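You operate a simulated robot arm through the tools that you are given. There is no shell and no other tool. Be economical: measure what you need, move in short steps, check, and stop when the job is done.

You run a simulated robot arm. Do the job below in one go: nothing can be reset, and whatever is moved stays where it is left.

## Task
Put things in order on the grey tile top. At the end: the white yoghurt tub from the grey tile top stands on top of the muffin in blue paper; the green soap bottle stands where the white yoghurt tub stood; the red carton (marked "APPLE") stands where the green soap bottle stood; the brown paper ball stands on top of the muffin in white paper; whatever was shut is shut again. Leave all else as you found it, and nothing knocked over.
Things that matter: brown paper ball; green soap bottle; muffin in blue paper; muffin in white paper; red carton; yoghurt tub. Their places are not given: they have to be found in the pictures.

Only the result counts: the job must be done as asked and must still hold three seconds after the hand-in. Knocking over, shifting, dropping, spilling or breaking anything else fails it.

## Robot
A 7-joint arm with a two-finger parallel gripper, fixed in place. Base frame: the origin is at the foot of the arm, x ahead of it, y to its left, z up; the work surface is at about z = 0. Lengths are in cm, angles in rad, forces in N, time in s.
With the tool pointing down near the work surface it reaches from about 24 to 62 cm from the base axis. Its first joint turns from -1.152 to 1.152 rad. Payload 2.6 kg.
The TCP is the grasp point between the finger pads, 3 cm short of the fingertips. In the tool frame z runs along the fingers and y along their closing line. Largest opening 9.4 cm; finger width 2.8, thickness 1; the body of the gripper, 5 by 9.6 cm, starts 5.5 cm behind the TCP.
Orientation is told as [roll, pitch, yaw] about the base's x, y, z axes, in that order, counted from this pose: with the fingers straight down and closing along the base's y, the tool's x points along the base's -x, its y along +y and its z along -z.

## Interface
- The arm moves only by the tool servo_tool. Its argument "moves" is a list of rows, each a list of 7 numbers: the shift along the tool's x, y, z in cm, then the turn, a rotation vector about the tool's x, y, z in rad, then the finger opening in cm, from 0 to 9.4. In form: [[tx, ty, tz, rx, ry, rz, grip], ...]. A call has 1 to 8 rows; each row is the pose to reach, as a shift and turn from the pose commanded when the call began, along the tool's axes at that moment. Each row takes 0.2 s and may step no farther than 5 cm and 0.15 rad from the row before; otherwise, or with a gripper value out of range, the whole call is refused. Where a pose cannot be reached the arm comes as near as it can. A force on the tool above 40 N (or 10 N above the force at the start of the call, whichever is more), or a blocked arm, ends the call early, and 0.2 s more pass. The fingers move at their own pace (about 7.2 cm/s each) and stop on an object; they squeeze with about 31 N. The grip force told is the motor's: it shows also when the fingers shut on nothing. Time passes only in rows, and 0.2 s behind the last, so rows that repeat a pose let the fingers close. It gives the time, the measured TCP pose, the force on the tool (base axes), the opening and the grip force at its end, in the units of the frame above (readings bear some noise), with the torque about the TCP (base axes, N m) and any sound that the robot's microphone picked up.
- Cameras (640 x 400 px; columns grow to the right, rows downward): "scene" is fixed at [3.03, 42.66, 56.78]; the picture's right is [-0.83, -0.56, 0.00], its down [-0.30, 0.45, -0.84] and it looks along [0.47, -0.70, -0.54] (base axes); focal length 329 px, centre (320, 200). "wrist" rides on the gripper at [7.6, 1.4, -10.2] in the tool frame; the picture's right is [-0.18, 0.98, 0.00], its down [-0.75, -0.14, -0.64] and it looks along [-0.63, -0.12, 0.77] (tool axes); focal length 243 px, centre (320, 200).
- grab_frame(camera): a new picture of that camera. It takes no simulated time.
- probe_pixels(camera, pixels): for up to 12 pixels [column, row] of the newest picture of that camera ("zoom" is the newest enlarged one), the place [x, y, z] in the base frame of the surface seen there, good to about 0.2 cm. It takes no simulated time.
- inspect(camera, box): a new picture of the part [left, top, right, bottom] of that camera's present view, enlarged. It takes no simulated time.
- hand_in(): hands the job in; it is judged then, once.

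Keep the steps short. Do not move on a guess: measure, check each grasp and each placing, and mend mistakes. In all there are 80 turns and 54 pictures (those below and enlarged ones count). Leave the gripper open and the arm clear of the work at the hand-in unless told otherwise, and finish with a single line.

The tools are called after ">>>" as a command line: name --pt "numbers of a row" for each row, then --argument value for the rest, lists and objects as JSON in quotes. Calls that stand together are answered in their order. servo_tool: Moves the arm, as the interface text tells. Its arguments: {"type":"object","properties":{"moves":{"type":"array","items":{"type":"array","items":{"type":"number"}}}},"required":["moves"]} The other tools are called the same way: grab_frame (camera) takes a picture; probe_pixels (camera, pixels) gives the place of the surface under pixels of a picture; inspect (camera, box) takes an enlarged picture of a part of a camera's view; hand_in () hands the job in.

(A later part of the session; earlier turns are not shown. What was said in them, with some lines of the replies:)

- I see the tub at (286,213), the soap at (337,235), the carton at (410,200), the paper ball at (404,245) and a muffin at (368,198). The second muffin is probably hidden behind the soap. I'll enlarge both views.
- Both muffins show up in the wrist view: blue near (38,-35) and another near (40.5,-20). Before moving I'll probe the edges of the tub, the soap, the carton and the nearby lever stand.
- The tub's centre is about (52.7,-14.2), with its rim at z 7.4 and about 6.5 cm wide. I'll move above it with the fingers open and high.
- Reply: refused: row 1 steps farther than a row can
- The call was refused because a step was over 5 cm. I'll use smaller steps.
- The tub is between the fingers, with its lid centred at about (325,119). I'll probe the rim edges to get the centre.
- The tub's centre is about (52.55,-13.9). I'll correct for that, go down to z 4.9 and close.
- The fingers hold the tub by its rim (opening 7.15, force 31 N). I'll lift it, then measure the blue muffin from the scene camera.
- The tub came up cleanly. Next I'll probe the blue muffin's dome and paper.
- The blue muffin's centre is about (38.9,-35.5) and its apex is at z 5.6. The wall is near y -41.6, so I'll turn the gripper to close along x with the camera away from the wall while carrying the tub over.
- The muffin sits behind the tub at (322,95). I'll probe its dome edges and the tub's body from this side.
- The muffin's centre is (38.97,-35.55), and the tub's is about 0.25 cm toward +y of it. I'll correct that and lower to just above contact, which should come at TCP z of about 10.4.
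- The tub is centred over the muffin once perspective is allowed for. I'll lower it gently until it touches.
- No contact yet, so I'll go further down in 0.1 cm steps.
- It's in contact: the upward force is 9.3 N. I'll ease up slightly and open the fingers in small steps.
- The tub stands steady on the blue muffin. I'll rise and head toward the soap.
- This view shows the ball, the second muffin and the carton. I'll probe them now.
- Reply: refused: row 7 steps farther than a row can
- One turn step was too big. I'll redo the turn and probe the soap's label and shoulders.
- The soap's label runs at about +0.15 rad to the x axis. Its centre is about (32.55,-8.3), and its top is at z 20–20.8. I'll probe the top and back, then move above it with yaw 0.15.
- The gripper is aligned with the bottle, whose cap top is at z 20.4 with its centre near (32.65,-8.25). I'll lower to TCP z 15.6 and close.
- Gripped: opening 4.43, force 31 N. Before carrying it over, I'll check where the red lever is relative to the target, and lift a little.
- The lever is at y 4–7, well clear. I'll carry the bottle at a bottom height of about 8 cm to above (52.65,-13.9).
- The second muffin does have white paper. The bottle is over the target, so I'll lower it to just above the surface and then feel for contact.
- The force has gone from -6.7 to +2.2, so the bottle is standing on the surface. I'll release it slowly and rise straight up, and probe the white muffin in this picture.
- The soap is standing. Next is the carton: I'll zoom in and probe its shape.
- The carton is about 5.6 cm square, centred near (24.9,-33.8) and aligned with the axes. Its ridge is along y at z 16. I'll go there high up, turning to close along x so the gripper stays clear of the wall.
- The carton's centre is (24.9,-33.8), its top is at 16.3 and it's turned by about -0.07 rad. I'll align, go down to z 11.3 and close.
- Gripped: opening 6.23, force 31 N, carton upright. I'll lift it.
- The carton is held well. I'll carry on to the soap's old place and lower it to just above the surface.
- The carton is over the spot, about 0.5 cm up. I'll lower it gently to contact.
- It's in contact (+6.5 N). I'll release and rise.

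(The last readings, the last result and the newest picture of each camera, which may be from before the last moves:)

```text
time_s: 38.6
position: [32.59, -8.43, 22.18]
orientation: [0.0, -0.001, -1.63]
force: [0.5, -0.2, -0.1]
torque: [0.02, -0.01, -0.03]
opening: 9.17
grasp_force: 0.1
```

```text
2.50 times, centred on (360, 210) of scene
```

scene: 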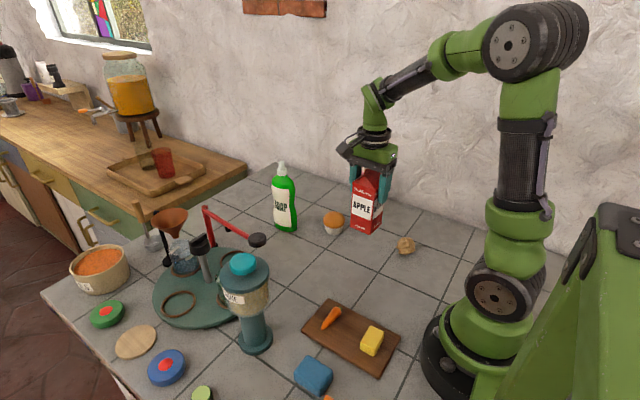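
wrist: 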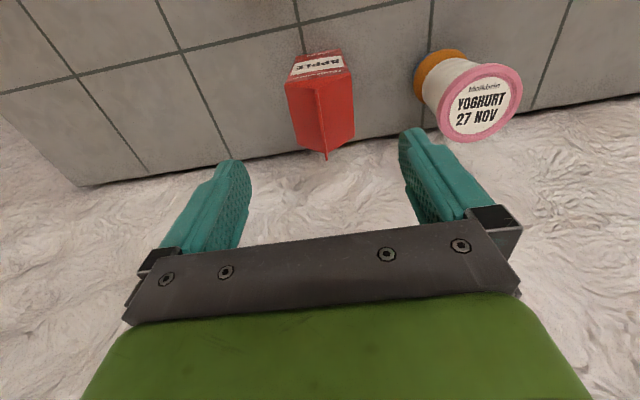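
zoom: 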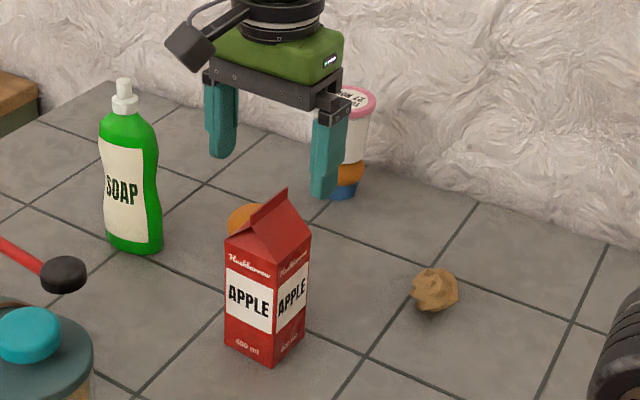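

The carton stands on the soap's old place. Next is the paper ball: I'll move above it near (21.2,-21.8).

>>> servo_tool --pt "-3.5 -2.6 0 0 0 0 9.2" --pt "-7 -5.2 0 0 0 0 9.2" --pt "-10.5 -7.9 0 0 0 0 9.2" --pt "-14.07 -10.56 0 0 0 0 9.2" --pt "-14.07 -10.56 3.5 0 0 0 9.2" --pt "-14.07 -10.56 7 0 0 0 9.2" --pt "-14.07 -10.56 7 0 0 0 9.2"

>>> inspect --camera "scene" --box '[360, 200, 440, 270]'

>>> grab_frame --camera "wrist"

```text
time_s: 40.2
position: [21.17, -21.9, 15.42]
orientation: [0.0, -0.001, -1.632]
force: [-0.1, 1.0, -0.2]
torque: [0.0, -0.03, 0.0]
opening: 9.18
grasp_force: 0.0
```

```text
5.71 times, centred on (400, 235) of scene
```

zoom: 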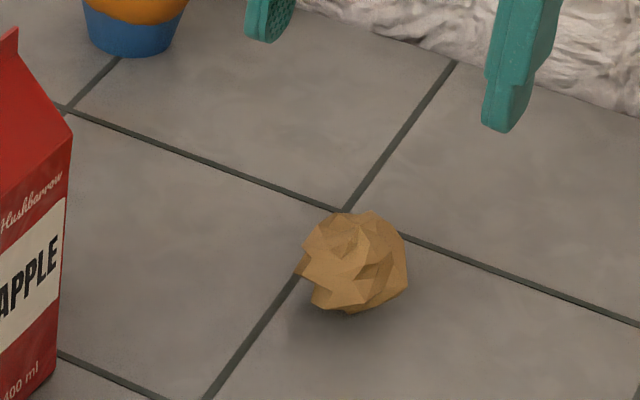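

```text
18 pictures are left
```

wrist: 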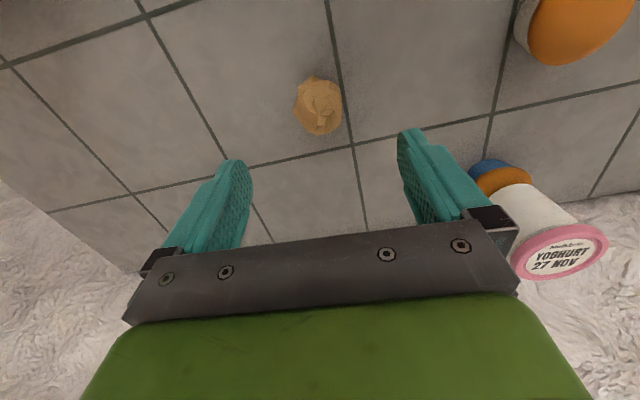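

>>> probe_pixels --camera "wrist" --pixels '[[295, 108], [341, 108], [315, 76], [320, 133], [320, 105], [305, 95], [335, 95], [305, 120], [335, 122], [318, 88]]'

>>> probe_pixels --camera "zoom" --pixels '[[298, 270], [407, 262], [350, 214], [350, 312], [350, 250], [345, 230], [375, 220], [320, 300], [390, 300]]'

```text
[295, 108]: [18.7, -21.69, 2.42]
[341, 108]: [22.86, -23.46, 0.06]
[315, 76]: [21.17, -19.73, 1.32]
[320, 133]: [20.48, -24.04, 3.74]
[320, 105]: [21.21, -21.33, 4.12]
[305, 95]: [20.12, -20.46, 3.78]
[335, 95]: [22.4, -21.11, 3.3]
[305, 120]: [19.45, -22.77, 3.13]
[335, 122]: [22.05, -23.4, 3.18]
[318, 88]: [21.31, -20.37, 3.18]
```

```text
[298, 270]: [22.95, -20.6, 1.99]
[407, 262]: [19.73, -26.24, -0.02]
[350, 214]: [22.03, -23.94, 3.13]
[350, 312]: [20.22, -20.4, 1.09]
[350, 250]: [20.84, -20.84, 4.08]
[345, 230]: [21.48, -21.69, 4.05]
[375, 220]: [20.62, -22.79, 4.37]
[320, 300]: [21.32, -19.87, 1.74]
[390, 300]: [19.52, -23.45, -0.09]
```

The ball's centre is about (20.85,-21.95), roughly 4.2 cm wide and 4.3 tall. I'll shift, go down to z 3.4 and close gradually.

>>> servo_tool --pt "0 -0.3 4 0 0 0 9.2" --pt "0 -0.3 8 0 0 0 8" --pt "0 -0.3 11 0 0 0 7.5" --pt "0 -0.3 12 0 0 0 7" --pt "0 -0.3 12 0 0 0 5.5" --pt "0 -0.3 12 0 0 0 4.6" --pt "0 -0.3 12 0 0 0 4.0" --pt "0 -0.3 12 0 0 0 3.6"

>>> inspect --camera "scene" --box '[360, 200, 440, 270]'

```text
time_s: 42.0
position: [20.84, -21.81, 3.27]
orientation: [0.001, -0.001, -1.63]
force: [0.2, -0.3, -0.6]
torque: [-0.01, -0.01, 0.0]
opening: 5.0
grasp_force: 30.9
```

```text
5.71 times, centred on (400, 235) of scene
```

zoom: 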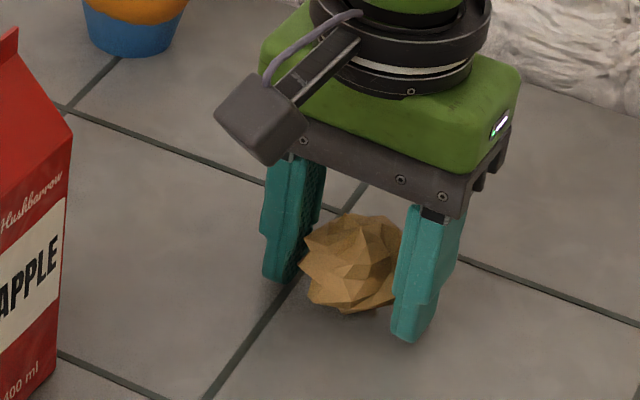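

The ball is held (opening 5.0, force 31 N). I'll lift it and move over the white muffin.

>>> servo_tool --pt "0 0 -4 0 0 0 3.6" --pt "0 0 -8 0 0 0 3.6" --pt "0 0 -12 0 0 0 3.6" --pt "0.9 4.5 -13 0 0 0 3.6" --pt "1.7 9 -13 0 0 0 3.6" --pt "2.5 13.5 -13 0 0 0 3.6" --pt "3.1 17.5 -13 0 0 0 3.6" --pt "3.37 19.83 -13 0 0 0 3.6"

>>> grab_frame --camera "wrist"

>>> inspect --camera "scene" --box '[300, 150, 380, 250]'

```text
time_s: 43.8
position: [41.14, -19.6, 16.28]
orientation: [0.0, 0.0, -1.631]
force: [-0.3, 0.0, -0.3]
torque: [-0.01, 0.02, 0.0]
opening: 4.98
grasp_force: 30.9
```

```text
16 pictures are left
```

wrist: 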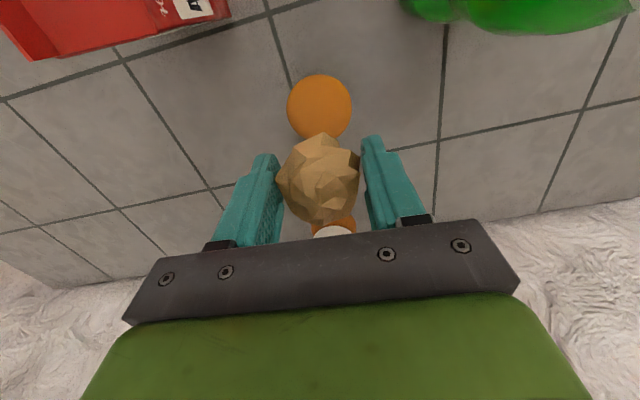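

```text
4.00 times, centred on (340, 200) of scene
```

zoom: 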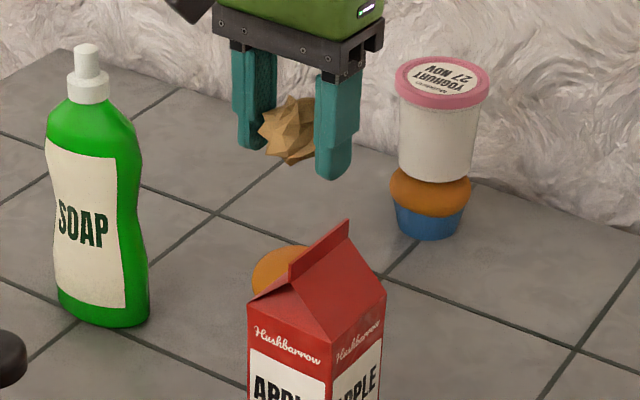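

>>> probe_pixels --camera "wrist" --pixels '[[288, 108], [350, 108], [319, 76], [319, 90], [319, 105], [319, 125], [300, 90], [338, 90], [319, 140], [320, 180], [295, 185], [350, 180]]'

```text
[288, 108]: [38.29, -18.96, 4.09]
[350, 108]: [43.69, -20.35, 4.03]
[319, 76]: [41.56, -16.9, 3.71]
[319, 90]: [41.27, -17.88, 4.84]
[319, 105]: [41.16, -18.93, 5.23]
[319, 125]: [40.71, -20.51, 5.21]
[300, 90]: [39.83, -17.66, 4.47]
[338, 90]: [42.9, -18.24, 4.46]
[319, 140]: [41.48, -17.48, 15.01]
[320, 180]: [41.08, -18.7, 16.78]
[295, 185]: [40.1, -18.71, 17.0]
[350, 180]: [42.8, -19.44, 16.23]
```

The muffin's centre is (41.0,-19.7) and the ball is over it within 0.1 cm. I'll lower it to just above contact, which I expect near TCP z 8.7.

>>> servo_tool --pt "0 -0.1 2.5 0 0 0 3.6" --pt "0 -0.1 5 0 0 0 3.6" --pt "0 -0.1 6.5 0 0 0 3.6" --pt "0 -0.1 7.1 0 0 0 3.6" --pt "0 -0.1 7.3 0 0 0 3.6" --pt "0 -0.1 7.3 0 0 0 3.6"

>>> inspect --camera "wrist" --box '[200, 40, 440, 240]'

```text
time_s: 45.2
position: [40.89, -19.64, 9.04]
orientation: [0.0, 0.001, -1.63]
force: [0.2, 0.5, -0.5]
torque: [-0.01, 0.02, 0.01]
opening: 4.98
grasp_force: 31.0
```

```text
2.00 times, centred on (320, 140) of wrist
```

zoom: 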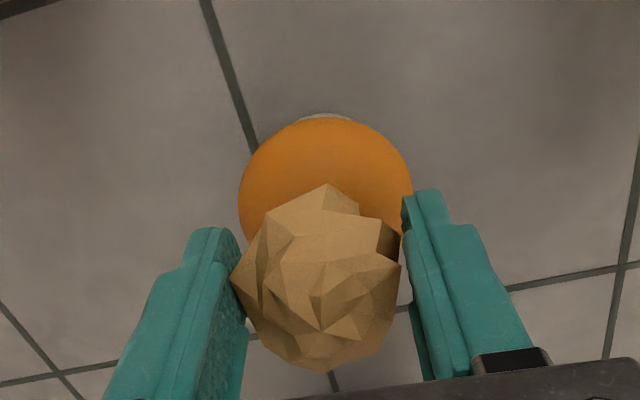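

>>> servo_tool --pt "0 0 0.1 0 0 0 3.6" --pt "0 0 0.2 0 0 0 3.6" --pt "0 0 0.25 0 0 0 3.6" --pt "0 0 0.25 0 0 0 3.6"

```text
time_s: 46.2
position: [40.85, -19.56, 8.72]
orientation: [0.0, 0.0, -1.628]
force: [-0.5, -0.5, 1.6]
torque: [-0.02, -0.01, 0.01]
opening: 4.97
grasp_force: 31.0
```

>>> servo_tool --pt "0 0 0.08 0 0 0 3.6" --pt "0 0 0.08 0 0 0 3.6"

>>> inspect --camera "wrist" --box '[200, 40, 440, 240]'

```text
time_s: 46.8
position: [40.89, -19.53, 8.64]
orientation: [0.002, 0.0, -1.628]
force: [-0.2, 1.2, 6.4]
torque: [0.03, 0.0, 0.02]
opening: 4.99
grasp_force: 30.9
```

```text
2.00 times, centred on (320, 140) of wrist
```

zoom: 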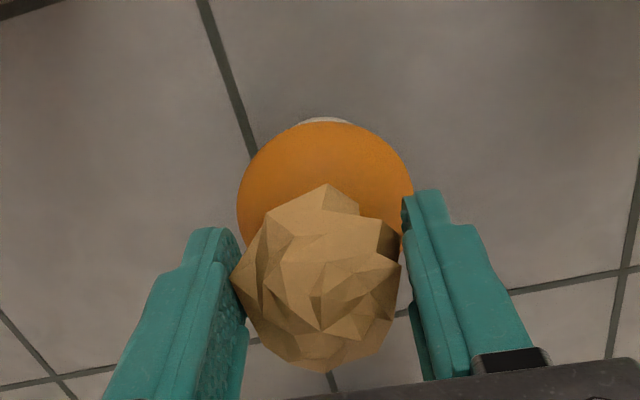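

It's in contact (6.4 N). I'll ease off slightly and open in tiny steps, keeping the ball caged while I check that it stays.

>>> servo_tool --pt "0 0 -0.08 0 0 0 3.6" --pt "0 0 -0.08 0 0 0 4.95" --pt "0 0 -0.08 0 0 0 5.1" --pt "0 0 -0.08 0 0 0 5.3" --pt "0 0 -0.08 0 0 0 5.6" --pt "0 0 -0.08 0 0 0 5.6"

>>> inspect --camera "wrist" --box '[200, 40, 440, 240]'

```text
time_s: 48.2
position: [40.79, -19.51, 8.72]
orientation: [0.0, -0.001, -1.629]
force: [-0.8, -0.2, 0.6]
torque: [-0.03, 0.0, 0.02]
opening: 5.58
grasp_force: 0.1
```

```text
2.00 times, centred on (320, 140) of wrist
```

zoom: 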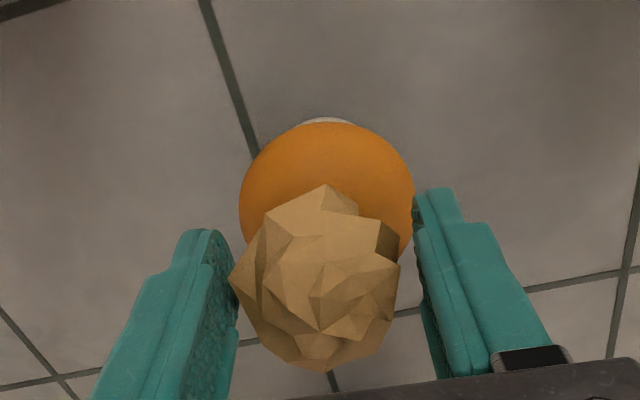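

The ball hasn't moved. I'll open wider, wait, and then rise straight up.

>>> servo_tool --pt "0 0 0 0 0 0 6.2" --pt "0 0 0 0 0 0 7.2" --pt "0 0 0 0 0 0 8.2" --pt "0 0 -1 0 0 0 8.4" --pt "0 0 -4 0 0 0 8.4" --pt "0 0 -8 0 0 0 8.4" --pt "0 0 -12 0 0 0 8.4" --pt "0 0 -16 0 0 0 8.4"

>>> grab_frame --camera "scene"

>>> grab_frame --camera "wrist"

```text
time_s: 50.0
position: [40.72, -19.77, 24.39]
orientation: [0.0, 0.001, -1.631]
force: [-0.4, 0.1, 0.2]
torque: [0.0, -0.01, 0.01]
opening: 8.4
grasp_force: 0.1
```

```text
11 pictures are left
```

scene: 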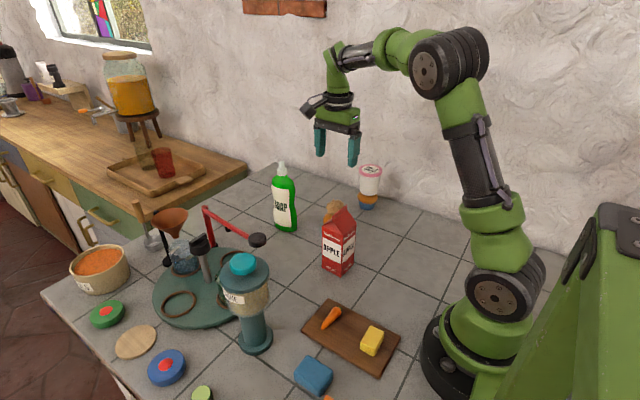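

```text
10 pictures are left
```

wrist: 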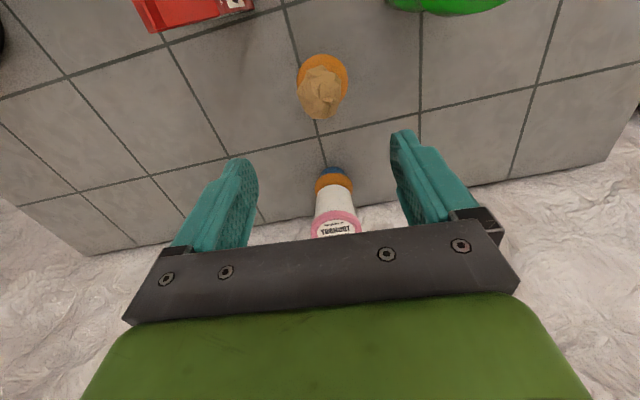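

Everything looks in place. I'll raise the arm a little more, let some time pass, and check the final positions once more.

>>> servo_tool --pt "0 0 -3 0 0 0 9.2" --pt "0 0 -5 0 0 0 9.2" --pt "0 0 -5 0 0 0 9.2" --pt "0 0 -5 0 0 0 9.2" --pt "0 0 -5 0 0 0 9.2" --pt "0 0 -5 0 0 0 9.2" --pt "0 0 -5 0 0 0 9.2" --pt "0 0 -5 0 0 0 9.2"

>>> inspect --camera "scene" --box '[255, 150, 405, 290]'

>>> grab_frame --camera "wrist"

>>> probe_pixels --camera "scene" --pixels '[[281, 165], [285, 227], [323, 267], [343, 273], [355, 263], [330, 208], [370, 168]]'

```text
time_s: 51.8
position: [40.7, -19.69, 29.69]
orientation: [0.0, 0.0, -1.63]
force: [-0.1, -0.3, 0.4]
torque: [0.0, 0.01, 0.0]
opening: 9.2
grasp_force: 0.1
```

```text
2.86 times, centred on (330, 220) of scene
```

zoom: 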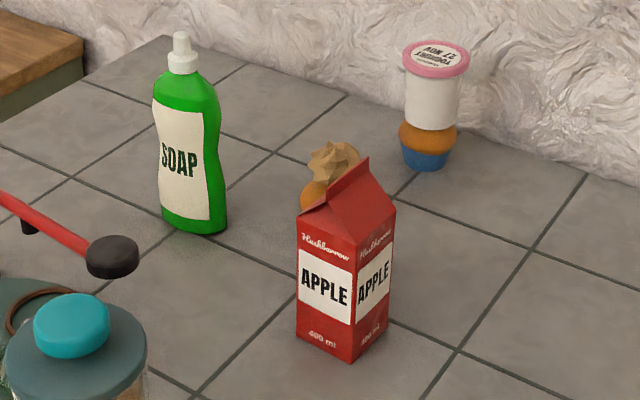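

```text
8 pictures are left
```

wrist: 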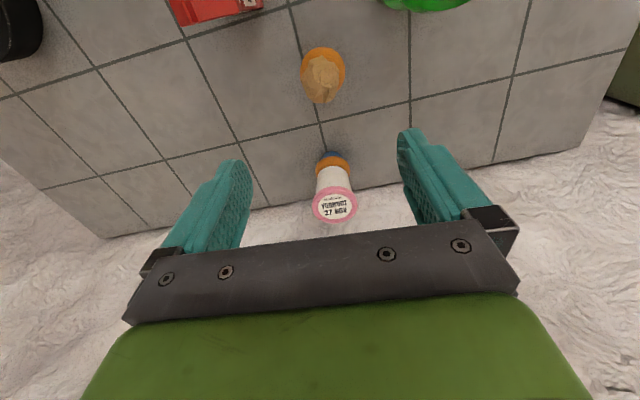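

```text
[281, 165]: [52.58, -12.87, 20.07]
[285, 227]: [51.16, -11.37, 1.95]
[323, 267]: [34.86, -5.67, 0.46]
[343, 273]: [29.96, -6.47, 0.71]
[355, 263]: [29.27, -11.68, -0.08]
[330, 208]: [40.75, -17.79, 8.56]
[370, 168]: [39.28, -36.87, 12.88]
```

All four things stand on their targets and are stable, nothing was opened, and the gripper is open and clear. I'm handing in.

>>> hand_in

```text
The job is handed in.
```

The job is handed in: the tub is on the blue muffin, the soap is where the tub stood, the carton is where the soap stood, the ball is on the white muffin, and nothing was knocked over.
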